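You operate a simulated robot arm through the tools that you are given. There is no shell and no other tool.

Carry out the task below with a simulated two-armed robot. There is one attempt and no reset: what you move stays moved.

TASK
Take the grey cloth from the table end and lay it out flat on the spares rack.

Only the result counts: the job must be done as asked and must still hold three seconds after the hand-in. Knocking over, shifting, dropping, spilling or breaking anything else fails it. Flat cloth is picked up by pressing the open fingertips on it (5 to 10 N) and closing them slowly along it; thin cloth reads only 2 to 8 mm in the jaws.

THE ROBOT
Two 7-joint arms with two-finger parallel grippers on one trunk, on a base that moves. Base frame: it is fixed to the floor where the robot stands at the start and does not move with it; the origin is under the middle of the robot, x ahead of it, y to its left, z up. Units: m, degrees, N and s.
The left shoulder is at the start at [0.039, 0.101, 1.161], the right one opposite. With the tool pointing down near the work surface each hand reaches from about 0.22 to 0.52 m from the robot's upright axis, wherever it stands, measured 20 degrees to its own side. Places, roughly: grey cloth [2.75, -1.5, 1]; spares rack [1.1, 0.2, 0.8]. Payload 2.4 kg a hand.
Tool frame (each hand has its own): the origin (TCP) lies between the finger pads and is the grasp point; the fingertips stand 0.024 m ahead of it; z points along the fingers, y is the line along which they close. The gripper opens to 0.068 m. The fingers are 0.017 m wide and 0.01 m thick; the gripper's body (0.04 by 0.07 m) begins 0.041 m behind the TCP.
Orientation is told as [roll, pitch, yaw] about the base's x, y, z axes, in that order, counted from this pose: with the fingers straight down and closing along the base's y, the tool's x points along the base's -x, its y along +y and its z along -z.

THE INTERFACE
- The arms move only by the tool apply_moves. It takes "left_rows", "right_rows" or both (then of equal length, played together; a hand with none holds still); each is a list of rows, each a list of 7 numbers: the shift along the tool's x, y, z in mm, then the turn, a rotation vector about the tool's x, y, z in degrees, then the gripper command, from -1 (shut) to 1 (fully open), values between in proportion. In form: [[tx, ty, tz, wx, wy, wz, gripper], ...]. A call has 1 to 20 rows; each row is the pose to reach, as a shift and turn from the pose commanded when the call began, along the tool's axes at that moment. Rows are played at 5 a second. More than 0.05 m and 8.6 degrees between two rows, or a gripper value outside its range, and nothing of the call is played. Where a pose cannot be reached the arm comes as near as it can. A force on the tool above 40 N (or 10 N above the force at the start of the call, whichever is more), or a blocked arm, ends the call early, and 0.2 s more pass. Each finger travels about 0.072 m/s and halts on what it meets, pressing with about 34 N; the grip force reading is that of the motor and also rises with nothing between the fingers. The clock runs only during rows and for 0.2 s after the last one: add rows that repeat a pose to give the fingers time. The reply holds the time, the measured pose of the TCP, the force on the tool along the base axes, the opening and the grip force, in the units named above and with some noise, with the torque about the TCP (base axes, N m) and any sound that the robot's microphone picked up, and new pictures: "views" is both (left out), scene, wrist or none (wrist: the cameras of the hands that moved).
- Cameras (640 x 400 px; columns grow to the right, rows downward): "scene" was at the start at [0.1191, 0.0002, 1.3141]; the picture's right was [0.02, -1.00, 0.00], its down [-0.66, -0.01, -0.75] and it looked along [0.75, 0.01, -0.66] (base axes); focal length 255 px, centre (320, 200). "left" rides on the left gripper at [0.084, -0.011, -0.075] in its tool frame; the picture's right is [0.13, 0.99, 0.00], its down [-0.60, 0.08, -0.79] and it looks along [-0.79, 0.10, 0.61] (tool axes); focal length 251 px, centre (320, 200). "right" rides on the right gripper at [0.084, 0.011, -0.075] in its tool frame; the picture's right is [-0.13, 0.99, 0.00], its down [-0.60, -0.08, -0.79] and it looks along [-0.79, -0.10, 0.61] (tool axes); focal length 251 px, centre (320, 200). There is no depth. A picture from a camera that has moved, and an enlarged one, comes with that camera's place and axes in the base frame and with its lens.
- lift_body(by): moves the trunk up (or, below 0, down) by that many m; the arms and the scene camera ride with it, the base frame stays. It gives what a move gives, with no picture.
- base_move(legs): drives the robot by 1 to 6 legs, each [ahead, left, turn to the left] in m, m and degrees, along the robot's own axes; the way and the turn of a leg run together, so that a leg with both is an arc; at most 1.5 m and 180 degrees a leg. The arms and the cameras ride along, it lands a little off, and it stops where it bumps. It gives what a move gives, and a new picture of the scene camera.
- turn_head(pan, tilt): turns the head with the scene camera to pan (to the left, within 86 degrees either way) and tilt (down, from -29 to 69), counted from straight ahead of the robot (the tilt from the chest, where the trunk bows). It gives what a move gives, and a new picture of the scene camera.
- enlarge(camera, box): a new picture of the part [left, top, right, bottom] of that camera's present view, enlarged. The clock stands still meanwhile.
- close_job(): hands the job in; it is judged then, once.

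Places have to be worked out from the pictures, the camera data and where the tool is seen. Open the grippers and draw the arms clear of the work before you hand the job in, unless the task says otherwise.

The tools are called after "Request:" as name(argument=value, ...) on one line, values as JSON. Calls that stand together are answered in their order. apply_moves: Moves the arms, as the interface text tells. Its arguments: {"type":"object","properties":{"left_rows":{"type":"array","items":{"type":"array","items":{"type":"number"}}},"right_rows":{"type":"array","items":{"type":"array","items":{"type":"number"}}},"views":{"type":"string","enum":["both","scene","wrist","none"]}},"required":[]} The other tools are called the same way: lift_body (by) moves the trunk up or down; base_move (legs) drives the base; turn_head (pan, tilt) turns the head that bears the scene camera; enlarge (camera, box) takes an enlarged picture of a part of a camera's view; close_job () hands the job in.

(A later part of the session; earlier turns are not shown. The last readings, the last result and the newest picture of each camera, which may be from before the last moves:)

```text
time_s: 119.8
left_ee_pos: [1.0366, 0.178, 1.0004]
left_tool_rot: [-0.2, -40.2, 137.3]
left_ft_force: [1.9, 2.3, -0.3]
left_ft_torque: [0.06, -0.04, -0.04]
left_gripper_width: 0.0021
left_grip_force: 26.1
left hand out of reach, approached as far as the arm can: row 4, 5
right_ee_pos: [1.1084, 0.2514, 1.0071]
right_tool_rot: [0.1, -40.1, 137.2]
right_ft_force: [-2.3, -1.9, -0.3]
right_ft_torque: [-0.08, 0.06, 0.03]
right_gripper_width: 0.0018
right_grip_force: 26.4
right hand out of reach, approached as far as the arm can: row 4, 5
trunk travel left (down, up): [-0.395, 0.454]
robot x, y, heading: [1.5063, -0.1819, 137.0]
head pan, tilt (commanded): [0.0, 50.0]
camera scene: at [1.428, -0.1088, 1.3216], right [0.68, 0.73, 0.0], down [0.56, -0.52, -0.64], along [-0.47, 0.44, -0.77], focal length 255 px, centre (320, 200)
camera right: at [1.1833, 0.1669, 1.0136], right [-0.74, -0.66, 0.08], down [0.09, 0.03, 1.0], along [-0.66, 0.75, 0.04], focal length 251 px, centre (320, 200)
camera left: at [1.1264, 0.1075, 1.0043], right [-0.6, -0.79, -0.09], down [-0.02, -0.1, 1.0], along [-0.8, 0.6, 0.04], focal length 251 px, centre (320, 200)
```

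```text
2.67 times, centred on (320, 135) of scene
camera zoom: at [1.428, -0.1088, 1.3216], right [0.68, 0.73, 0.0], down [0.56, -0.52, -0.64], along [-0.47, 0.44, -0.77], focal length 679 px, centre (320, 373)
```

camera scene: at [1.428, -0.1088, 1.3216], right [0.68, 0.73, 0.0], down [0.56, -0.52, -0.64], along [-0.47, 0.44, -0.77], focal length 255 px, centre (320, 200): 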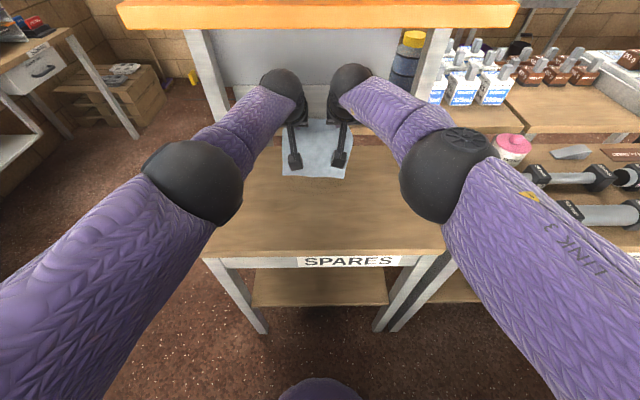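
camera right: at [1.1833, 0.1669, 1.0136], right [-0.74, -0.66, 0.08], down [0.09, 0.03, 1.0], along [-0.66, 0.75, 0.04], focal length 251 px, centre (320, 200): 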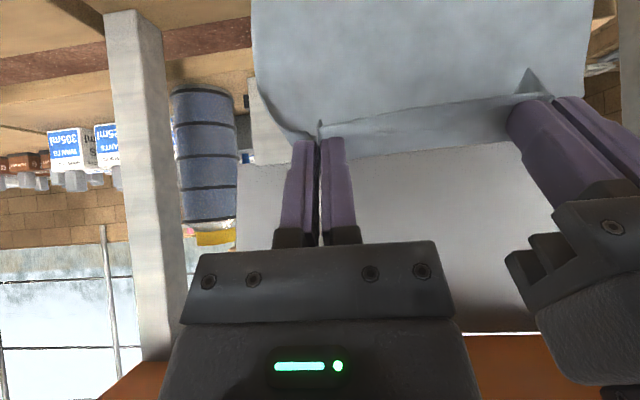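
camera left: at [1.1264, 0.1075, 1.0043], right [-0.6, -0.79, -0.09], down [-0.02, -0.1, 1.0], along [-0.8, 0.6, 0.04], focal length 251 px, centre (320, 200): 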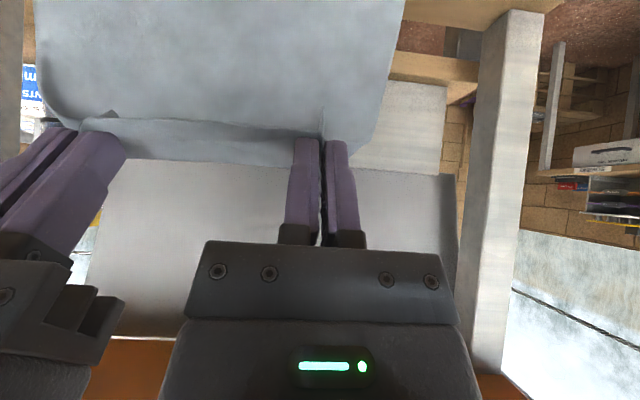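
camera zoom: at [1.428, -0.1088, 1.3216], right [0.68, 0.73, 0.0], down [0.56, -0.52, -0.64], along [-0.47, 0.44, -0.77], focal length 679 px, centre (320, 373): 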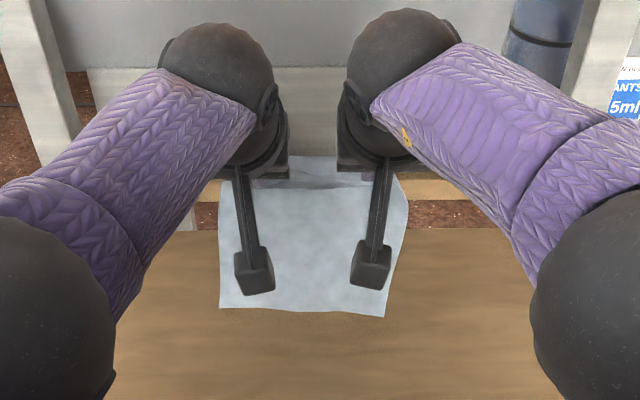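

The hands are at about 0.59 m ahead, z ≈ 1.0, and the free edge is just above the deck at the back. I now lower and draw back along an arc so the cloth is laid from its far edge toward me, first a third of the way.

Request:
apply_moves(left_rows=[[8, 0, 1.5, 0, 0, 0, -1], [15, 0, 3, 0, 0, 0, -1], [32, 0, -4, 0, 0, 0, -1], [50, 0, -10.5, 0, 0, 0, -1], [69, 0, -13.5, 0, 0, 0, -1], [88, 0, -16.5, 0, 0, 0, -1]], right_rows=[[11, 0, 5, 0, 0, 0, -1], [18, 0, 7, 0, 0, 0, -1], [35, 0, 0, 0, 0, 0, -1], [53, 0, -6.5, 0, 0, 0, -1], [72, 0, -9.5, 0, 0, 0, -1], [91, 0, -12.5, 0, 0, 0, -1]], views="both")

Request:
enlarge(camera="scene", box=[200, 60, 440, 210])

```text
time_s: 121.2
left_ee_pos: [1.0905, 0.1259, 0.9565]
left_tool_rot: [-0.4, -40.2, 137.3]
left_ft_force: [4.9, 5.0, -0.2]
left_ft_torque: [0.12, -0.11, -0.17]
left_gripper_width: 0.002
left_grip_force: 26.3
right_ee_pos: [1.1684, 0.1985, 0.9573]
right_tool_rot: [0.1, -40.0, 137.2]
right_ft_force: [-5.5, -5.9, -0.5]
right_ft_torque: [-0.11, 0.13, 0.14]
right_gripper_width: 0.002
right_grip_force: 26.1
trunk travel left (down, up): [-0.395, 0.454]
robot x, y, heading: [1.5083, -0.1824, 137.4]
head pan, tilt (commanded): [0.0, 50.0]
camera scene: at [1.4282, -0.1088, 1.3217], right [0.68, 0.73, 0.0], down [0.56, -0.52, -0.64], along [-0.47, 0.44, -0.77], focal length 255 px, centre (320, 200)
camera right: at [1.243, 0.114, 0.9632], right [-0.75, -0.66, 0.08], down [0.09, 0.03, 1.0], along [-0.66, 0.75, 0.04], focal length 251 px, centre (320, 200)
camera left: at [1.1818, 0.056, 0.9601], right [-0.6, -0.79, -0.09], down [-0.02, -0.09, 1.0], along [-0.8, 0.6, 0.04], focal length 251 px, centre (320, 200)
```

scene: 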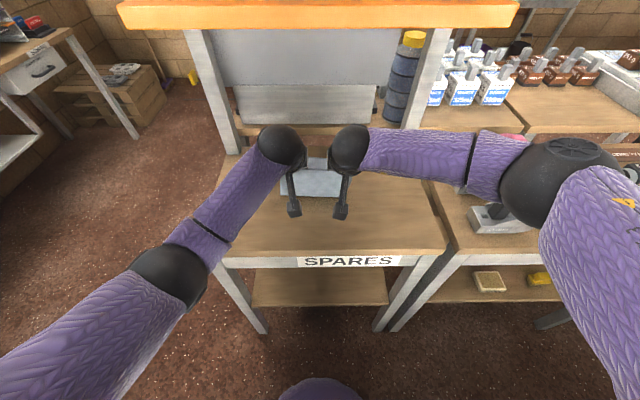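
right: 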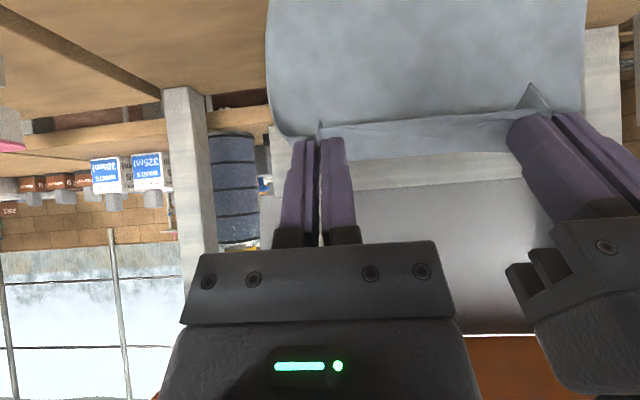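
left: 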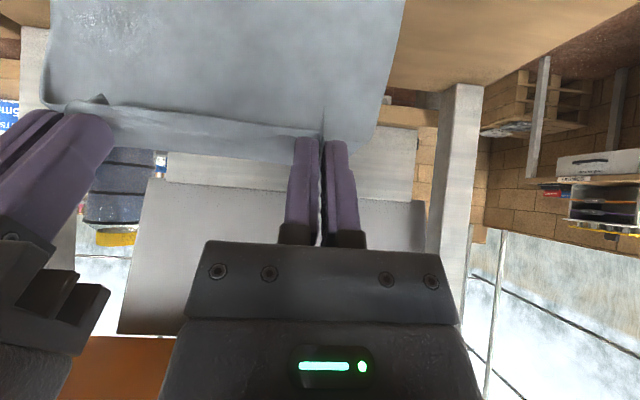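

```text
2.67 times, centred on (320, 135) of scene
camera zoom: at [1.4282, -0.1088, 1.3217], right [0.68, 0.73, 0.0], down [0.56, -0.52, -0.64], along [-0.47, 0.44, -0.77], focal length 679 px, centre (320, 373)
```

zoom: 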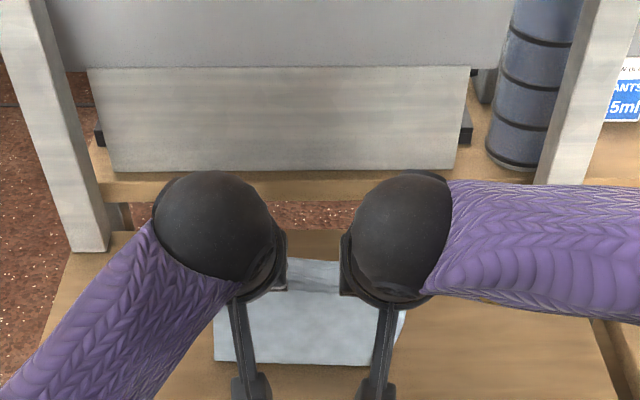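

The free edge only touched down late (at about 0.55 m ahead), which would put the cloth too near the deck's front. I raise the hands off again, move the base 5 cm closer and redo the lay further back.

Request:
apply_moves(left_rows=[[-10, -1, -12, 0, 0, 0, -1], [-20, -1.5, -24, 0, 0, 0, -1], [-29, -1.5, -35, 0, 0, 0, -1], [-29, -1.5, -35, 0, 0, 0, -1]], right_rows=[[-10, 1, -12, 0, 0, 0, -1], [-20, 1.5, -24, 0, 0, 0, -1], [-29, 1.5, -35, 0, 0, 0, -1], [-29, 1.5, -35, 0, 0, 0, -1]], views="none")

Request:
base_move(legs=[[0.05, 0, 0]])

Request:
enlarge(camera="scene", box=[200, 60, 440, 210])

```text
time_s: 122.2
left_ee_pos: [1.0936, 0.1257, 1.0006]
left_tool_rot: [-0.3, -40.2, 137.4]
left_ft_force: [3.8, 4.2, -0.2]
left_ft_torque: [0.06, -0.08, -0.08]
left_gripper_width: 0.0022
left_grip_force: 25.9
right_ee_pos: [1.1675, 0.1985, 1.0042]
right_tool_rot: [0.0, -40.0, 137.4]
right_ft_force: [-3.4, -3.6, -0.8]
right_ft_torque: [-0.09, 0.05, 0.12]
right_gripper_width: 0.0016
right_grip_force: 26.1
trunk travel left (down, up): [-0.395, 0.454]
robot x, y, heading: [1.5082, -0.1835, 137.5]
head pan, tilt (commanded): [0.0, 50.0]
```

```text
time_s: 123.1
left_ee_pos: [1.056, 0.1589, 1.0013]
left_tool_rot: [-0.3, -40.1, 137.4]
left_ft_force: [3.5, 3.4, 0.2]
left_ft_torque: [0.08, -0.11, -0.06]
left_gripper_width: 0.002
left_grip_force: 26.0
right_ee_pos: [1.1316, 0.2315, 1.0044]
right_tool_rot: [0.0, -40.0, 137.3]
right_ft_force: [-3.2, -3.4, 0.3]
right_ft_torque: [-0.07, 0.07, 0.04]
right_gripper_width: 0.0017
right_grip_force: 26.0
trunk travel left (down, up): [-0.395, 0.454]
robot x, y, heading: [1.4732, -0.1511, 137.2]
head pan, tilt (commanded): [0.0, 50.0]
camera scene: at [1.3915, -0.0751, 1.3216], right [0.68, 0.73, 0.0], down [0.56, -0.52, -0.64], along [-0.47, 0.44, -0.77], focal length 255 px, centre (320, 200)
```

scene: 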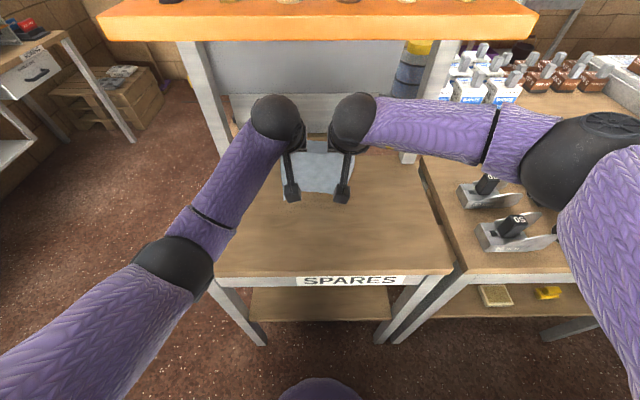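

```text
2.67 times, centred on (320, 135) of scene
camera zoom: at [1.3915, -0.0751, 1.3216], right [0.68, 0.73, 0.0], down [0.56, -0.52, -0.64], along [-0.47, 0.44, -0.77], focal length 679 px, centre (320, 373)
```

zoom: 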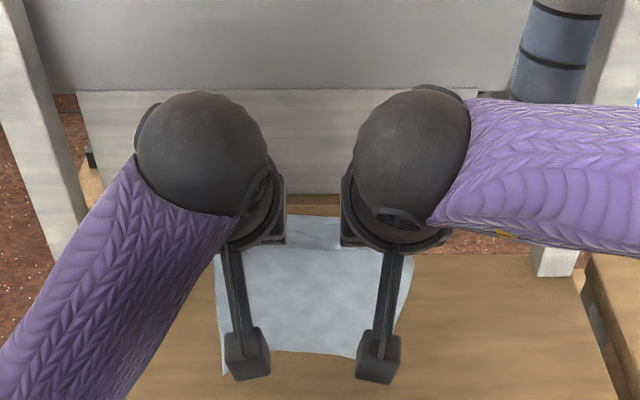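

The base is 5 cm nearer (deck front edge at 0.34 m). I move the hands forward and then lower with a steady draw back, so that the free edge catches about 0.58 m ahead.

Request:
apply_moves(left_rows=[[-13, -0.5, 25, 0, 0, 0, -1], [-27, -1, 50, 0, 0, 0, -1], [-27, -1, 50, 0, 0, 0, -1], [-17, -1, 50, 0, 0, 0, -1], [-8, -1, 49.6, 0, 0, 0, -1], [7, -1, 44, 0, 0, 0, -1], [21.5, -1, 38, 0, 0, 0, -1]], right_rows=[[-15, 0.5, 28, 0, 0, 0, -1], [-30, 1, 57, 0, 0, 0, -1], [-30, 1, 57, 0, 0, 0, -1], [-20, 1, 57, 0, 0, 0, -1], [-11, 1, 56, 0, 0, 0, -1], [4, 1, 50, 0, 0, 0, -1], [18.5, 1, 44.6, 0, 0, 0, -1]], views="scene")

Request:
enlarge(camera="scene", box=[200, 60, 440, 210])

```text
time_s: 124.7
left_ee_pos: [1.0518, 0.1629, 0.9592]
left_tool_rot: [-0.2, -40.1, 137.4]
left_ft_force: [0.4, 0.1, 0.7]
left_ft_torque: [0.04, -0.03, -0.04]
left_gripper_width: 0.0018
left_grip_force: 26.3
right_ee_pos: [1.121, 0.2407, 0.9567]
right_tool_rot: [0.0, -40.1, 137.4]
right_ft_force: [-1.2, -1.7, 0.1]
right_ft_torque: [0.03, -0.01, 0.0]
right_gripper_width: 0.002
right_grip_force: 26.0
trunk travel left (down, up): [-0.395, 0.454]
robot x, y, heading: [1.4743, -0.1491, 137.3]
head pan, tilt (commanded): [0.0, 50.0]
camera scene: at [1.3922, -0.0756, 1.3217], right [0.68, 0.73, 0.0], down [0.56, -0.52, -0.64], along [-0.47, 0.44, -0.77], focal length 255 px, centre (320, 200)
```

scene: 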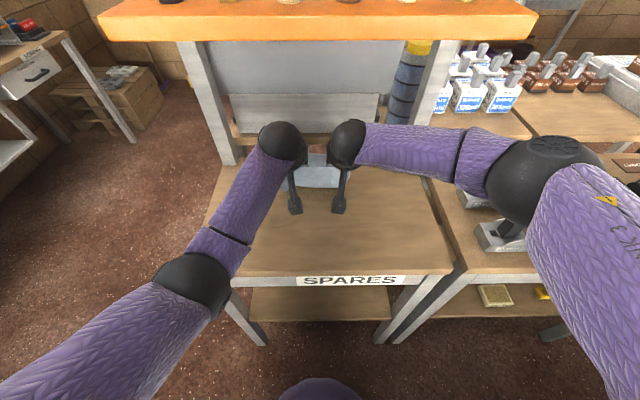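

```text
2.67 times, centred on (320, 135) of scene
camera zoom: at [1.3922, -0.0756, 1.3217], right [0.68, 0.73, 0.0], down [0.56, -0.52, -0.64], along [-0.47, 0.44, -0.77], focal length 679 px, centre (320, 373)
```

zoom: 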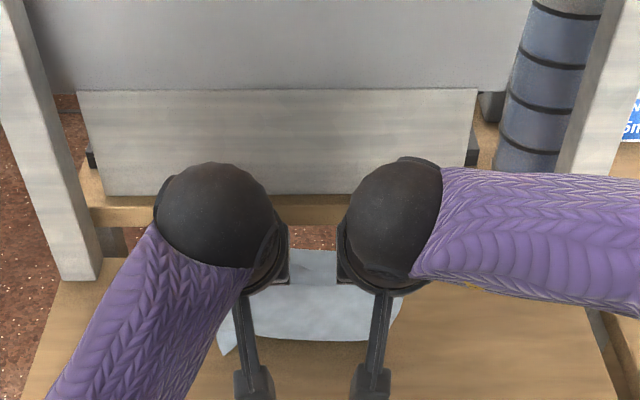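

The cloth's lower part now rests on the deck near 0.59 m ahead with the hands 6 cm behind it. I continue the arc, drawing back and lowering.

Request:
apply_moves(left_rows=[[10, 0, -2, 0, 0, 0, -1], [20, 0, -4, 0, 0, 0, -1], [37, 0, -5, 0, 0, 0, -1], [53.5, 0, -6, 0, 0, 0, -1], [67, 0, -5, 0, 3, 0, -1], [81, 0, -3, 0, 6, 0, -1]], right_rows=[[10, 0, -2, 0, 0, 0, -1], [20, 0, -4, 0, 0, 0, -1], [37, 0, -5, 0, 0, 0, -1], [53.5, 0, -6, 0, 0, 0, -1], [67, 0, -5, 0, 3, 0, -1], [81, 0, -3, 0, 6, 0, -1]], views="both")

Request:
enlarge(camera="scene", box=[200, 80, 440, 230])

```text
time_s: 126.1
left_ee_pos: [1.0981, 0.1219, 0.9073]
left_tool_rot: [-0.2, -34.0, 137.4]
left_ft_force: [0.4, 0.9, 0.2]
left_ft_torque: [-0.01, 0.01, 0.01]
left_gripper_width: 0.0019
left_grip_force: 26.7
right_ee_pos: [1.1687, 0.1967, 0.9084]
right_tool_rot: [0.0, -34.0, 137.3]
right_ft_force: [-0.3, -0.2, -0.5]
right_ft_torque: [-0.01, 0.01, -0.01]
right_gripper_width: 0.002
right_grip_force: 26.1
trunk travel left (down, up): [-0.395, 0.454]
robot x, y, heading: [1.473, -0.1496, 137.5]
head pan, tilt (commanded): [0.0, 50.0]
camera scene: at [1.3921, -0.0756, 1.3216], right [0.68, 0.73, 0.0], down [0.56, -0.52, -0.64], along [-0.47, 0.44, -0.77], focal length 255 px, centre (320, 200)
camera right: at [1.2417, 0.1117, 0.926], right [-0.75, -0.66, 0.07], down [0.01, 0.1, 1.0], along [-0.66, 0.75, -0.07], focal length 251 px, centre (320, 200)
camera left: at [1.1886, 0.0513, 0.9227], right [-0.59, -0.8, -0.08], down [-0.1, -0.02, 1.0], along [-0.8, 0.6, -0.06], focal length 251 px, centre (320, 200)
```

scene: 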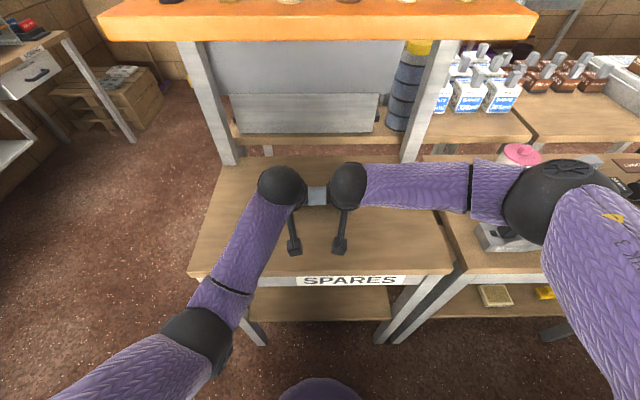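
right: 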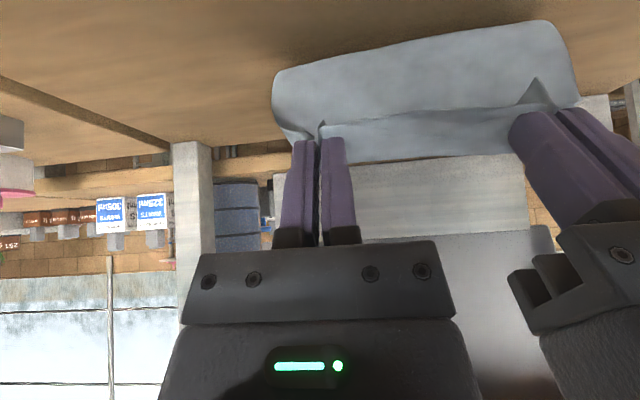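
left: 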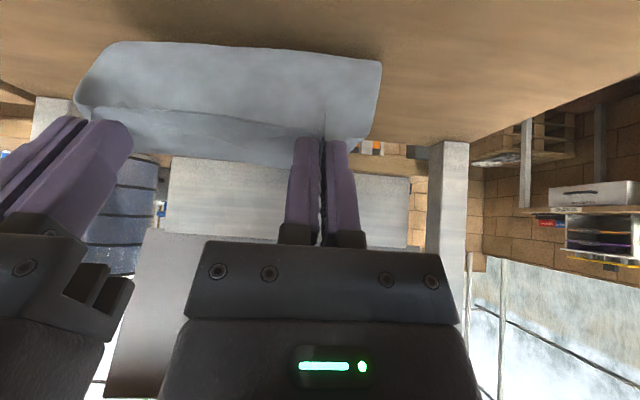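

```text
2.67 times, centred on (320, 155) of scene
camera zoom: at [1.3921, -0.0756, 1.3216], right [0.68, 0.73, 0.0], down [0.56, -0.52, -0.64], along [-0.47, 0.44, -0.77], focal length 679 px, centre (320, 320)
```

zoom: 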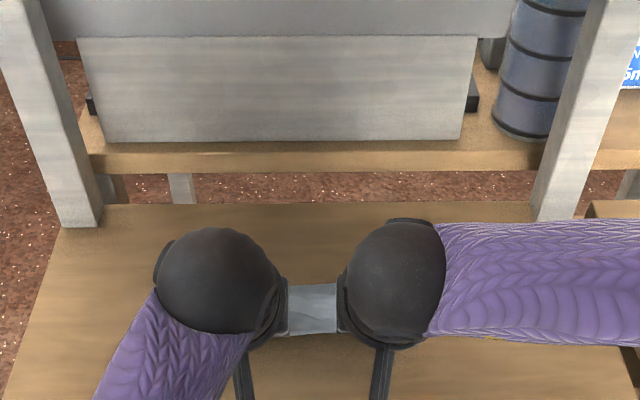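

The free edge is staying put near 0.59 m ahead and the cloth is laid down to about 0.52 m. I continue down toward the deck while turning the tools nearer to vertical.

Request:
apply_moves(left_rows=[[13, 0, 1, 0, 3, 0, -1], [26, 0, 2.6, 0, 6, 0, -1], [34, 0, 8, 0, 9, 0, -1], [42.4, 0, 14.5, 0, 12, 0, -1], [49, 0, 21.5, 0, 14, 0, -1], [56, 0, 28.8, 0, 16, 0, -1]], right_rows=[[13, 0, 1, 0, 3, 0, -1], [26, 0, 2.6, 0, 6, 0, -1], [34, 0, 8, 0, 9, 0, -1], [42.4, 0, 14.5, 0, 12, 0, -1], [49, 0, 21.5, 0, 14, 0, -1], [56, 0, 28.8, 0, 16, 0, -1]], views="both")

Request:
enlarge(camera="scene", box=[200, 80, 440, 230])

```text
time_s: 127.5
left_ee_pos: [1.1203, 0.0996, 0.8533]
left_tool_rot: [-0.3, -18.1, 137.3]
left_ft_force: [0.3, 1.4, -0.4]
left_ft_torque: [-0.02, -0.02, -0.03]
left_gripper_width: 0.0019
left_grip_force: 26.2
right_ee_pos: [1.1888, 0.1773, 0.8514]
right_tool_rot: [0.0, -17.9, 137.2]
right_ft_force: [-0.2, -0.6, 1.0]
right_ft_torque: [0.0, -0.01, -0.05]
right_gripper_width: 0.0018
right_grip_force: 26.0
trunk travel left (down, up): [-0.395, 0.454]
robot x, y, heading: [1.4686, -0.1517, 137.4]
head pan, tilt (commanded): [0.0, 50.0]
camera scene: at [1.392, -0.0756, 1.3216], right [0.68, 0.73, 0.0], down [0.56, -0.52, -0.64], along [-0.47, 0.44, -0.77], focal length 255 px, centre (320, 200)
camera right: at [1.2568, 0.0982, 0.8996], right [-0.76, -0.65, 0.04], down [-0.19, 0.28, 0.94], along [-0.62, 0.71, -0.34], focal length 251 px, centre (320, 200)
camera left: at [1.2043, 0.0365, 0.8985], right [-0.58, -0.81, -0.04], down [-0.3, 0.16, 0.94], along [-0.76, 0.56, -0.34], focal length 251 px, centre (320, 200)
```

scene: 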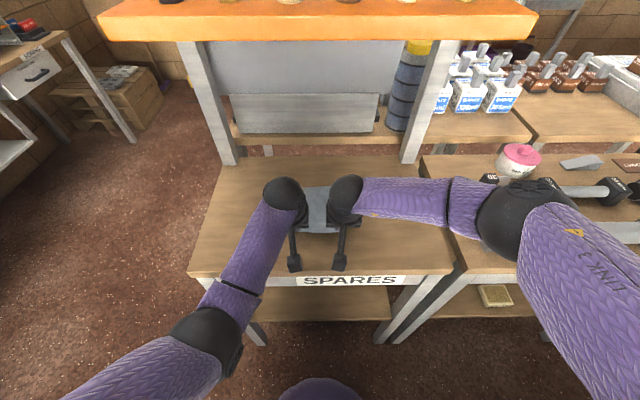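
right: 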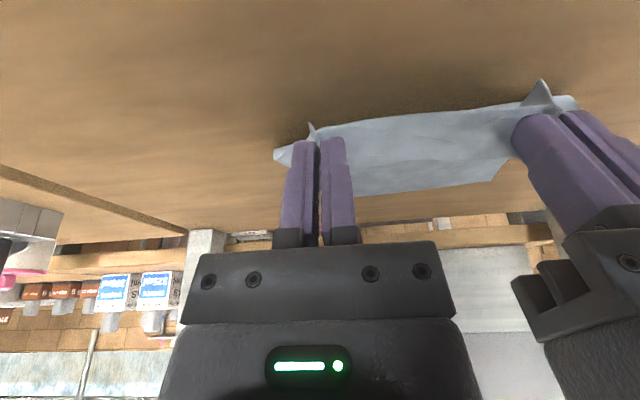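
left: 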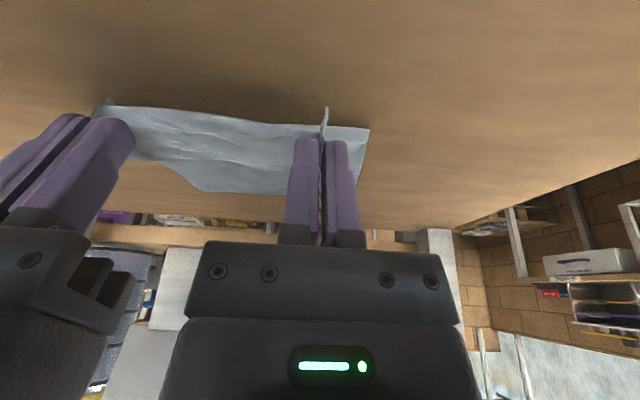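

```text
2.67 times, centred on (320, 155) of scene
camera zoom: at [1.392, -0.0756, 1.3216], right [0.68, 0.73, 0.0], down [0.56, -0.52, -0.64], along [-0.47, 0.44, -0.77], focal length 679 px, centre (320, 320)
```

zoom: 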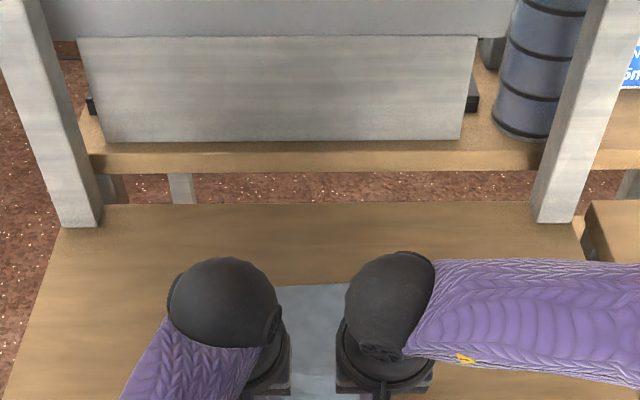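

The cloth is now lying on the deck with its far edge at about 0.59 m; only the held near edge is still ~1.7 cm up. I lower it gently.

Request:
apply_moves(left_rows=[[1.5, 0, 5, 0, 0, 0, -1], [3, 0, 9.5, 0, 0, 0, -1], [3, 0, 9.5, 0, 0, 0, -1]], right_rows=[[1.5, 0, 5, 0, 0, 0, -1], [3, 0, 9.5, 0, 0, 0, -1], [3, 0, 9.5, 0, 0, 0, -1]], views="none")

Request:
apply_moves(left_rows=[[0.6, 0, 2, 0, 0, 0, -1], [1, 0, 3, 0, 0, 0, -1]], right_rows=[[0.6, 0, 2, 0, 0, 0, -1], [1, 0, 3, 0, 0, 0, -1]], views="wrist")

```text
time_s: 128.3
left_ee_pos: [1.1213, 0.1006, 0.8432]
left_tool_rot: [-0.1, -18.4, 137.4]
left_ft_force: [0.4, 0.0, 0.4]
left_ft_torque: [-0.03, 0.02, -0.01]
left_gripper_width: 0.0019
left_grip_force: 26.3
right_ee_pos: [1.1877, 0.177, 0.8422]
right_tool_rot: [0.1, -18.0, 137.2]
right_ft_force: [0.6, 0.2, 0.0]
right_ft_torque: [-0.03, 0.01, -0.01]
right_gripper_width: 0.0017
right_grip_force: 25.7
trunk travel left (down, up): [-0.395, 0.454]
robot x, y, heading: [1.4746, -0.1465, 137.1]
head pan, tilt (commanded): [0.0, 50.0]
```

```text
time_s: 128.9
left_ee_pos: [1.1209, 0.1009, 0.8399]
left_tool_rot: [-0.2, -18.2, 137.3]
left_ft_force: [0.2, -0.5, 0.4]
left_ft_torque: [-0.01, 0.01, -0.02]
left_gripper_width: 0.0018
left_grip_force: 26.4
right_ee_pos: [1.189, 0.1763, 0.8406]
right_tool_rot: [0.1, -18.0, 137.3]
right_ft_force: [0.1, -0.5, -0.1]
right_ft_torque: [-0.01, 0.02, -0.02]
right_gripper_width: 0.0018
right_grip_force: 26.1
trunk travel left (down, up): [-0.395, 0.454]
robot x, y, heading: [1.4747, -0.1512, 137.2]
head pan, tilt (commanded): [0.0, 50.0]
camera right: at [1.2572, 0.0982, 0.887], right [-0.76, -0.65, 0.04], down [-0.19, 0.28, 0.94], along [-0.62, 0.71, -0.34], focal length 251 px, centre (320, 200)
camera left: at [1.2043, 0.0367, 0.886], right [-0.58, -0.81, -0.04], down [-0.3, 0.16, 0.94], along [-0.76, 0.56, -0.33], focal length 251 px, centre (320, 200)
```

right: 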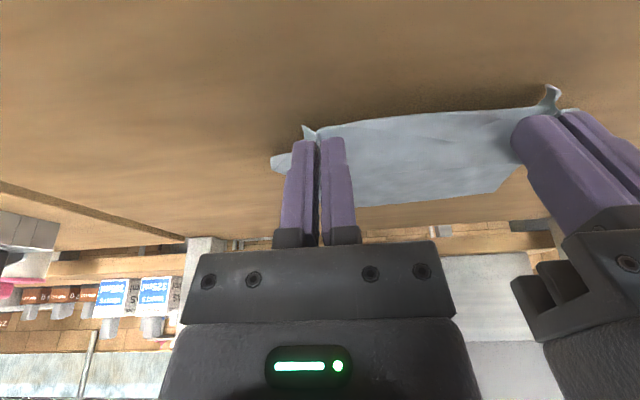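
left: 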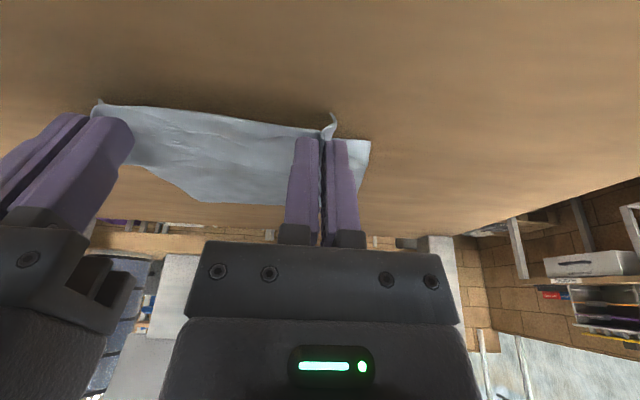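

The near edge is almost on the deck; the small corner ears flop toward me, which is right. I lower a few millimetres more, watching the force.

Request:
apply_moves(left_rows=[[0.3, 0, 1, 0, 0, 0, -1], [0.6, 0, 2, 0, 0, 0, -1], [0.6, 0, 2, 0, 0, 0, -1]], right_rows=[[0.3, 0, 1, 0, 0, 0, -1], [0.6, 0, 2, 0, 0, 0, -1], [0.6, 0, 2, 0, 0, 0, -1]], views="none")

Request:
apply_moves(left_rows=[[0.3, 0, 1, 0, 0, 0, -1], [0.6, 0, 2, 0, 0, 0, -1], [0.6, 0, 2, 0, 0, 0, -1]], right_rows=[[0.3, 0, 1, 0, 0, 0, -1], [0.6, 0, 2, 0, 0, 0, -1], [0.6, 0, 2, 0, 0, 0, -1]], views="wrist")

```text
time_s: 129.7
left_ee_pos: [1.121, 0.101, 0.838]
left_tool_rot: [-0.2, -18.2, 137.2]
left_ft_force: [0.7, 1.2, -0.3]
left_ft_torque: [0.02, -0.03, -0.01]
left_gripper_width: 0.0019
left_grip_force: 26.3
right_ee_pos: [1.1888, 0.1768, 0.8364]
right_tool_rot: [0.0, -18.0, 137.3]
right_ft_force: [-0.5, -0.5, 0.1]
right_ft_torque: [-0.02, -0.01, 0.0]
right_gripper_width: 0.0019
right_grip_force: 26.3
trunk travel left (down, up): [-0.395, 0.454]
robot x, y, heading: [1.4726, -0.1485, 137.3]
head pan, tilt (commanded): [0.0, 50.0]
```

```text
time_s: 130.5
left_ee_pos: [1.1225, 0.1019, 0.8368]
left_tool_rot: [-0.3, -18.2, 137.2]
left_ft_force: [0.4, -0.1, -0.1]
left_ft_torque: [-0.03, 0.0, -0.01]
left_gripper_width: 0.0019
left_grip_force: 26.1
right_ee_pos: [1.1893, 0.1768, 0.8356]
right_tool_rot: [0.1, -18.0, 137.2]
right_ft_force: [0.6, -0.7, -0.6]
right_ft_torque: [-0.04, -0.01, -0.04]
right_gripper_width: 0.0019
right_grip_force: 26.3
trunk travel left (down, up): [-0.395, 0.454]
robot x, y, heading: [1.4699, -0.1462, 137.3]
head pan, tilt (commanded): [0.0, 50.0]
camera right: at [1.2575, 0.0982, 0.8823], right [-0.76, -0.65, 0.04], down [-0.19, 0.28, 0.94], along [-0.62, 0.71, -0.34], focal length 251 px, centre (320, 200)
camera left: at [1.205, 0.0376, 0.8815], right [-0.58, -0.81, -0.04], down [-0.3, 0.16, 0.94], along [-0.76, 0.56, -0.33], focal length 251 px, centre (320, 200)
```

right: 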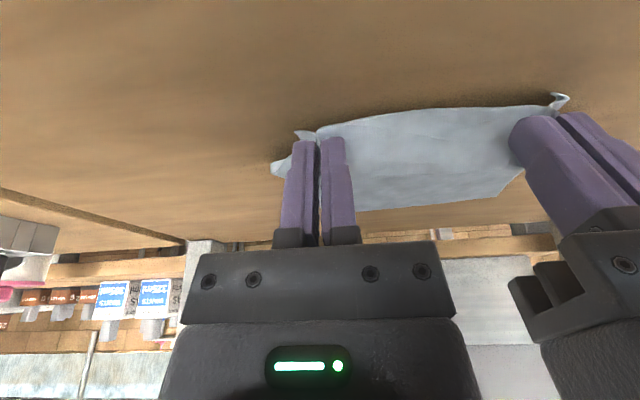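
left: 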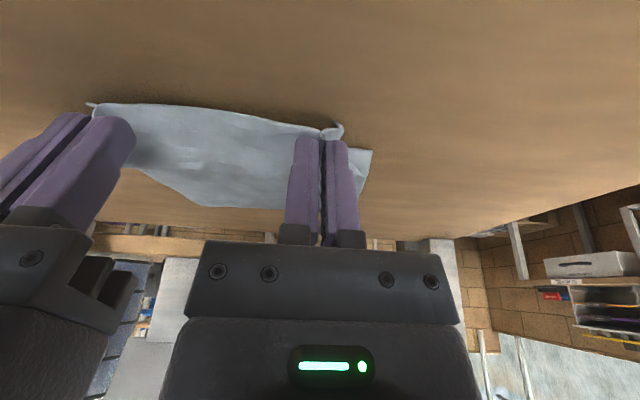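

Still no contact force at TCP z ≈ 0.836. I continue in small steps.

Request:
apply_moves(left_rows=[[0.3, 0, 1, 0, 0, 0, -1], [0.6, 0, 2, 0, 0, 0, -1], [0.6, 0, 2, 0, 0, 0, -1]], right_rows=[[0.3, 0, 1, 0, 0, 0, -1], [0.6, 0, 2, 0, 0, 0, -1], [0.6, 0, 2, 0, 0, 0, -1]], views="none")

Request:
apply_moves(left_rows=[[0.3, 0, 0.8, 0, 0, 0, -1], [0.5, 0, 1.5, 0, 0, 0, -1], [0.5, 0, 1.5, 0, 0, 0, -1]], right_rows=[[0.3, 0, 0.8, 0, 0, 0, -1], [0.5, 0, 1.5, 0, 0, 0, -1], [0.5, 0, 1.5, 0, 0, 0, -1]], views="none")

```text
time_s: 131.3
left_ee_pos: [1.1206, 0.1015, 0.8345]
left_tool_rot: [-0.1, -18.3, 137.3]
left_ft_force: [0.3, -0.4, -0.4]
left_ft_torque: [-0.03, -0.01, 0.02]
left_gripper_width: 0.002
left_grip_force: 26.3
right_ee_pos: [1.188, 0.1774, 0.8336]
right_tool_rot: [-0.1, -18.0, 137.4]
right_ft_force: [-0.7, 0.6, 0.7]
right_ft_torque: [-0.05, 0.0, 0.02]
right_gripper_width: 0.002
right_grip_force: 26.0
trunk travel left (down, up): [-0.395, 0.454]
robot x, y, heading: [1.4751, -0.1531, 137.3]
head pan, tilt (commanded): [0.0, 50.0]
```

```text
time_s: 132.1
left_ee_pos: [1.1196, 0.1014, 0.8326]
left_tool_rot: [-0.2, -18.2, 137.3]
left_ft_force: [0.6, -0.8, 0.1]
left_ft_torque: [0.0, 0.02, -0.02]
left_gripper_width: 0.002
left_grip_force: 26.3
right_ee_pos: [1.1885, 0.1755, 0.8309]
right_tool_rot: [0.1, -17.9, 137.3]
right_ft_force: [-0.2, -0.2, -0.2]
right_ft_torque: [-0.02, 0.01, -0.02]
right_gripper_width: 0.0022
right_grip_force: 25.9
trunk travel left (down, up): [-0.395, 0.454]
robot x, y, heading: [1.4741, -0.1479, 137.3]
head pan, tilt (commanded): [0.0, 50.0]
```

No contact yet, so the deck is at or below 0.80. I keep stepping down 2 mm at a time.

Request:
apply_moves(left_rows=[[0.3, 0, 1, 0, 0, 0, -1], [0.6, 0, 2, 0, 0, 0, -1], [0.6, 0, 2, 0, 0, 0, -1]], right_rows=[[0.3, 0, 1, 0, 0, 0, -1], [0.6, 0, 2, 0, 0, 0, -1], [0.6, 0, 2, 0, 0, 0, -1]], views="none")

Request:
apply_moves(left_rows=[[0.3, 0, 0.8, 0, 0, 0, -1], [0.5, 0, 1.5, 0, 0, 0, -1], [0.5, 0, 1.5, 0, 0, 0, -1]], right_rows=[[0.3, 0, 0.8, 0, 0, 0, -1], [0.5, 0, 1.5, 0, 0, 0, -1], [0.5, 0, 1.5, 0, 0, 0, -1]], views="wrist")

```text
time_s: 132.9
left_ee_pos: [1.1204, 0.1014, 0.8307]
left_tool_rot: [-0.2, -18.1, 137.3]
left_ft_force: [-0.5, -0.2, 0.2]
left_ft_torque: [0.01, 0.02, -0.02]
left_gripper_width: 0.002
left_grip_force: 26.1
right_ee_pos: [1.1888, 0.1769, 0.8293]
right_tool_rot: [0.0, -18.0, 137.2]
right_ft_force: [0.3, -0.3, 1.1]
right_ft_torque: [-0.01, -0.01, -0.01]
right_gripper_width: 0.0016
right_grip_force: 26.1
trunk travel left (down, up): [-0.395, 0.454]
robot x, y, heading: [1.4712, -0.1498, 137.4]
head pan, tilt (commanded): [0.0, 50.0]
```

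```text
time_s: 133.7
left_ee_pos: [1.1199, 0.1019, 0.8292]
left_tool_rot: [-0.4, -18.1, 137.3]
left_ft_force: [1.5, 0.5, 0.3]
left_ft_torque: [0.0, -0.02, -0.03]
left_gripper_width: 0.0018
left_grip_force: 26.3
right_ee_pos: [1.1896, 0.1763, 0.8275]
right_tool_rot: [0.0, -18.1, 137.2]
right_ft_force: [-1.1, -0.1, 0.0]
right_ft_torque: [-0.03, 0.0, 0.0]
right_gripper_width: 0.002
right_grip_force: 26.1
trunk travel left (down, up): [-0.395, 0.454]
robot x, y, heading: [1.4731, -0.1467, 137.3]
head pan, tilt (commanded): [0.0, 50.0]
camera right: at [1.2573, 0.098, 0.8748], right [-0.76, -0.65, 0.04], down [-0.19, 0.28, 0.94], along [-0.62, 0.71, -0.34], focal length 251 px, centre (320, 200)
camera left: at [1.203, 0.0377, 0.8747], right [-0.58, -0.81, -0.04], down [-0.3, 0.16, 0.94], along [-0.76, 0.56, -0.33], focal length 251 px, centre (320, 200)
```

right: 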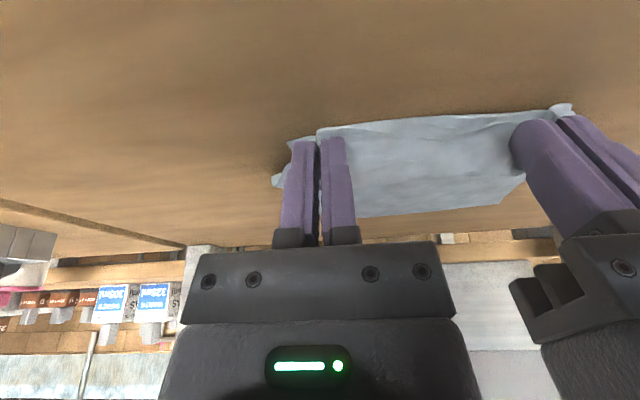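
left: 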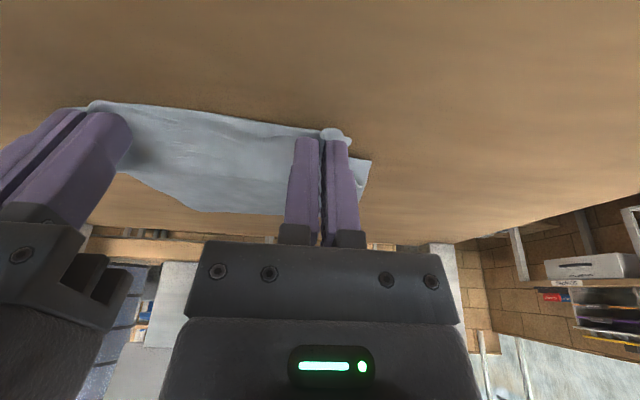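

The corner ears now lie flat and the tips are nearly on the deck. I turn the tools closer to vertical (pitch about -8°) and then seek contact, so that opening the fingers while pressing will spread the gathered folds flat.

Request:
apply_moves(left_rows=[[0, 0, 0, 0, 5, 0, -1], [0, 0, 0, 0, 10, 0, -1], [0, 0, 0, 0, 10, 0, -1]], right_rows=[[0, 0, 0, 0, 5, 0, -1], [0, 0, 0, 0, 10, 0, -1], [0, 0, 0, 0, 10, 0, -1]], views="none")

Request:
apply_moves(left_rows=[[0.1, 0, 1, 0, 0, 0, -1], [0.2, 0, 1.5, 0, 0, 0, -1], [0.2, 0, 1.5, 0, 0, 0, -1]], right_rows=[[0.1, 0, 1, 0, 0, 0, -1], [0.2, 0, 1.5, 0, 0, 0, -1], [0.2, 0, 1.5, 0, 0, 0, -1]], views="none")

```text
time_s: 134.5
left_ee_pos: [1.1191, 0.1009, 0.8291]
left_tool_rot: [-0.2, -8.1, 137.2]
left_ft_force: [0.2, 0.7, -0.5]
left_ft_torque: [0.04, -0.02, -0.04]
left_gripper_width: 0.002
left_grip_force: 26.2
right_ee_pos: [1.1892, 0.1767, 0.8291]
right_tool_rot: [0.0, -7.9, 137.3]
right_ft_force: [-0.3, -0.2, -0.9]
right_ft_torque: [-0.01, 0.01, -0.01]
right_gripper_width: 0.0019
right_grip_force: 25.7
trunk travel left (down, up): [-0.395, 0.454]
robot x, y, heading: [1.4744, -0.1468, 137.4]
head pan, tilt (commanded): [0.0, 50.0]
```

```text
time_s: 135.3
left_ee_pos: [1.1197, 0.1029, 0.8265]
left_tool_rot: [-0.2, -8.2, 137.3]
left_ft_force: [-0.2, -0.8, 2.8]
left_ft_torque: [-0.03, -0.06, -0.03]
left_gripper_width: 0.002
left_grip_force: 26.3
right_ee_pos: [1.1895, 0.1772, 0.8265]
right_tool_rot: [0.0, -8.0, 137.2]
right_ft_force: [0.1, 0.3, -0.7]
right_ft_torque: [-0.01, 0.01, 0.0]
right_gripper_width: 0.0017
right_grip_force: 26.1
trunk travel left (down, up): [-0.395, 0.454]
robot x, y, heading: [1.4749, -0.1452, 137.5]
head pan, tilt (commanded): [0.0, 50.0]
```

The left touches at 2.8 N (deck ≈ 0.801). I lower the right a bit more to match.

Request:
apply_moves(left_rows=[[0, 0, 0.2, 0, 0, 0, -1], [0, 0, 0.2, 0, 0, 0, -1]], right_rows=[[0, 0, 0.5, 0, 0, 0, -1], [0, 0, 0.8, 0, 0, 0, -1]], views="none")

Request:
apply_moves(left_rows=[[0, 0, 0, 0, 0, 0, -1], [0, 0, 0, 0, 0, 0, -1]], right_rows=[[0, 0, 0.3, 0, 0, 0, -1], [0, 0, 0.5, 0, 0, 0, -1]], views="none")

```text
time_s: 135.9
left_ee_pos: [1.1203, 0.1017, 0.8267]
left_tool_rot: [-0.2, -8.2, 137.2]
left_ft_force: [-2.3, 0.2, 4.8]
left_ft_torque: [0.0, 0.06, -0.01]
left_gripper_width: 0.002
left_grip_force: 25.8
right_ee_pos: [1.1901, 0.1768, 0.8277]
right_tool_rot: [0.0, -8.0, 137.2]
right_ft_force: [-0.5, -0.6, -0.1]
right_ft_torque: [0.0, -0.01, -0.01]
right_gripper_width: 0.0019
right_grip_force: 26.3
trunk travel left (down, up): [-0.395, 0.454]
robot x, y, heading: [1.4708, -0.1464, 137.3]
head pan, tilt (commanded): [0.0, 50.0]
```

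```text
time_s: 136.5
left_ee_pos: [1.1226, 0.1008, 0.8267]
left_tool_rot: [-0.2, -8.2, 137.2]
left_ft_force: [-1.0, 1.1, 4.5]
left_ft_torque: [0.02, 0.01, -0.02]
left_gripper_width: 0.0022
left_grip_force: 26.5
right_ee_pos: [1.1894, 0.1769, 0.8261]
right_tool_rot: [0.1, -8.1, 137.3]
right_ft_force: [1.1, -2.6, 6.3]
right_ft_torque: [-0.03, -0.02, -0.03]
right_gripper_width: 0.0021
right_grip_force: 25.9
trunk travel left (down, up): [-0.395, 0.454]
robot x, y, heading: [1.4735, -0.1515, 137.2]
head pan, tilt (commanded): [0.0, 50.0]
```

Both hands press lightly on the deck (about 5 N). I open the fingers slowly while moving each hand outward by half the opening, so the gathered cloth is spread outward again.

Request:
apply_moves(left_rows=[[0, 0, 0, 0, 0, 0, -0.95], [0, 1, 0, 0, 0, 0, -0.9], [0, 2, 0, 0, 0, 0, -0.85], [0, 3, 0, 0, 0, 0, -0.8], [0, 4, 0, 0, 0, 0, -0.75], [0, 5, 0, 0, 0, 0, -0.7], [0, 6, 0, 0, 0, 0, -0.65]], right_rows=[[0, 0, 0, 0, 0, 0, -0.96], [0, -0.7, 0, 0, 0, 0, -0.92], [0, -1.4, 0, 0, 0, 0, -0.88], [0, -2.1, 0, 0, 0, 0, -0.84], [0, -2.8, 0, 0, 0, 0, -0.8], [0, -3.5, 0, 0, 0, 0, -0.76], [0, -4.2, 0, 0, 0, 0, -0.72]], views="wrist")

Request:
enlarge(camera="left", box=[200, 65, 440, 215])

Request:
enlarge(camera="right", box=[200, 65, 440, 215])

```text
time_s: 138.1
left_ee_pos: [1.1166, 0.096, 0.8266]
left_tool_rot: [-0.2, -8.2, 137.1]
left_ft_force: [0.3, -0.1, -0.1]
left_ft_torque: [-0.01, -0.02, 0.0]
left_gripper_width: 0.012
left_grip_force: 0.1
right_ee_pos: [1.1905, 0.1787, 0.826]
right_tool_rot: [0.1, -8.0, 137.4]
right_ft_force: [-2.0, 1.3, 14.0]
right_ft_torque: [-0.09, 0.06, -0.05]
right_gripper_width: 0.0092
right_grip_force: 0.0
trunk travel left (down, up): [-0.395, 0.454]
robot x, y, heading: [1.4739, -0.1487, 137.4]
head pan, tilt (commanded): [0.0, 50.0]
camera right: at [1.2527, 0.1074, 0.8902], right [-0.77, -0.64, 0.02], down [-0.3, 0.39, 0.87], along [-0.57, 0.66, -0.49], focal length 251 px, centre (320, 200)
camera left: at [1.1927, 0.0395, 0.8902], right [-0.58, -0.81, -0.02], down [-0.41, 0.27, 0.87], along [-0.7, 0.51, -0.49], focal length 251 px, centre (320, 200)
```

right: 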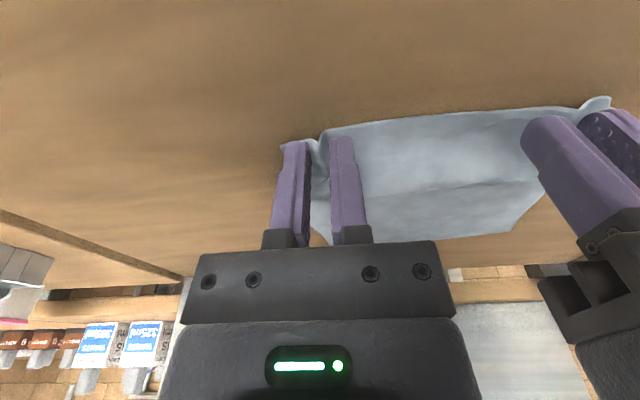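
left: 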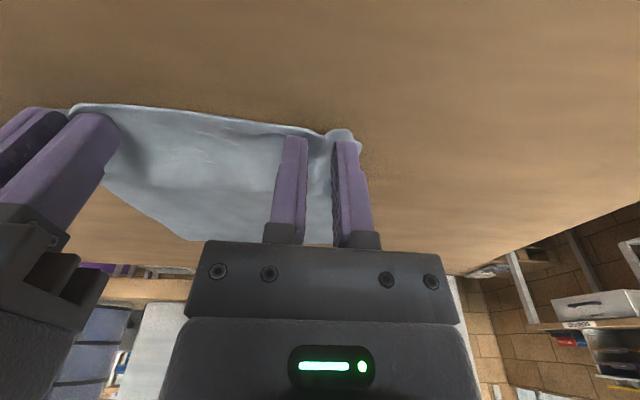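

```text
2.67 times, centred on (320, 140) of left
camera zoom: at [1.1927, 0.0395, 0.8902], right [-0.58, -0.81, -0.02], down [-0.41, 0.27, 0.87], along [-0.7, 0.51, -0.49], focal length 670 px, centre (320, 360)
```

zoom: 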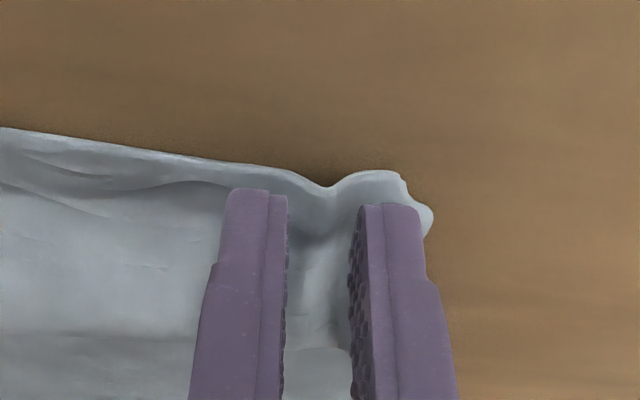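

```text
2.67 times, centred on (320, 140) of right
camera zoom: at [1.2527, 0.1074, 0.8902], right [-0.77, -0.64, 0.02], down [-0.3, 0.39, 0.87], along [-0.57, 0.66, -0.49], focal length 670 px, centre (320, 360)
```

zoom: 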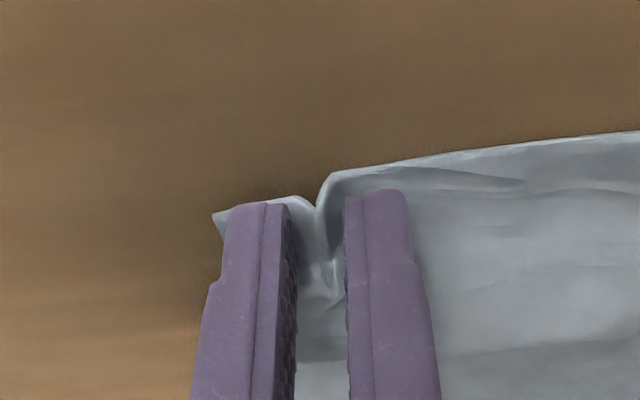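

The folds are opening nicely. I press the left a little more, ease the right, and continue opening outward.

Request:
apply_moves(left_rows=[[0, 0, 0.5, 0, 0, 0, -0.65], [0, 1, 0.6, 0, 0, 0, -0.6], [0, 2, 0.6, 0, 0, 0, -0.55], [0, 3, 0.6, 0, 0, 0, -0.5], [0, 4, 0.6, 0, 0, 0, -0.45], [0, 5, 0.6, 0, 0, 0, -0.4], [0, 6, 0.6, 0, 0, 0, -0.35], [0, 7, 0.6, 0, 0, 0, -0.3]], right_rows=[[0, 0, -0.3, 0, 0, 0, -0.72], [0, -0.7, -0.3, 0, 0, 0, -0.68], [0, -1.4, -0.3, 0, 0, 0, -0.64], [0, -2.1, -0.3, 0, 0, 0, -0.6], [0, -2.8, -0.3, 0, 0, 0, -0.56], [0, -3.5, -0.3, 0, 0, 0, -0.52], [0, -4.2, -0.3, 0, 0, 0, -0.48], [0, -4.9, -0.3, 0, 0, 0, -0.44]], views="wrist")

Request:
enlarge(camera="left", box=[200, 65, 440, 215])

Request:
enlarge(camera="right", box=[200, 65, 440, 215])

```text
time_s: 139.9
left_ee_pos: [1.1125, 0.0926, 0.8263]
left_tool_rot: [-0.1, -8.3, 137.1]
left_ft_force: [2.1, 4.1, 9.4]
left_ft_torque: [0.01, -0.04, 0.0]
left_gripper_width: 0.0204
left_grip_force: 0.1
right_ee_pos: [1.1962, 0.1833, 0.8257]
right_tool_rot: [-0.1, -7.9, 137.3]
right_ft_force: [-1.2, -0.9, 2.9]
right_ft_torque: [-0.06, 0.02, 0.01]
right_gripper_width: 0.02
right_grip_force: 0.6
trunk travel left (down, up): [-0.395, 0.454]
robot x, y, heading: [1.4739, -0.1454, 137.4]
head pan, tilt (commanded): [0.0, 50.0]
camera right: at [1.2573, 0.1115, 0.8907], right [-0.77, -0.64, 0.02], down [-0.3, 0.39, 0.87], along [-0.57, 0.66, -0.49], focal length 251 px, centre (320, 200)
camera left: at [1.1887, 0.0344, 0.889], right [-0.58, -0.81, -0.02], down [-0.41, 0.27, 0.87], along [-0.7, 0.51, -0.49], focal length 251 px, centre (320, 200)
```

right: 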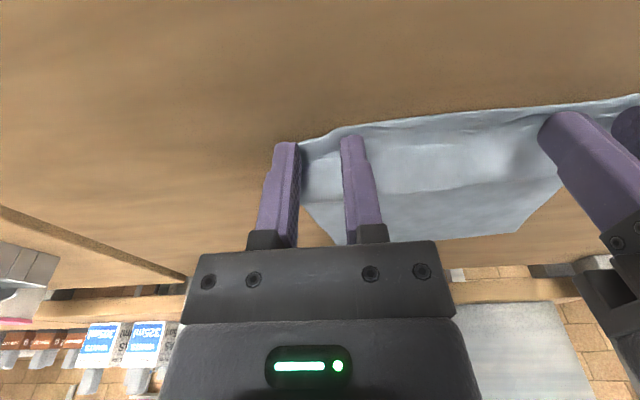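
left: 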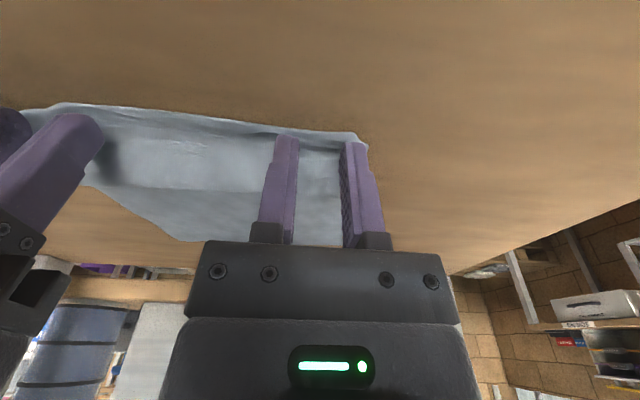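

```text
2.67 times, centred on (320, 140) of left
camera zoom: at [1.1887, 0.0344, 0.889], right [-0.58, -0.81, -0.02], down [-0.41, 0.27, 0.87], along [-0.7, 0.51, -0.49], focal length 670 px, centre (320, 360)
```

zoom: 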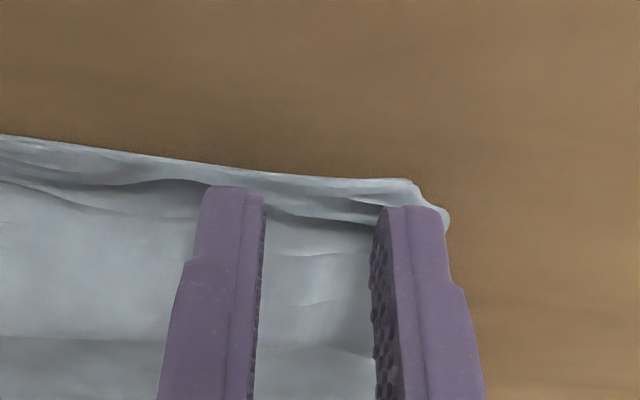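

```text
2.67 times, centred on (320, 140) of right
camera zoom: at [1.2573, 0.1115, 0.8907], right [-0.77, -0.64, 0.02], down [-0.3, 0.39, 0.87], along [-0.57, 0.66, -0.49], focal length 670 px, centre (320, 360)
```

zoom: 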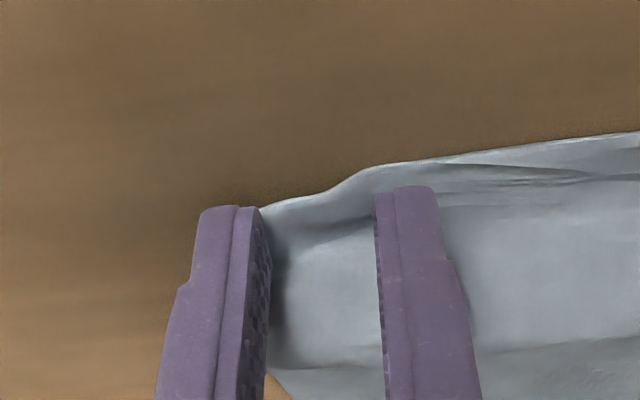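

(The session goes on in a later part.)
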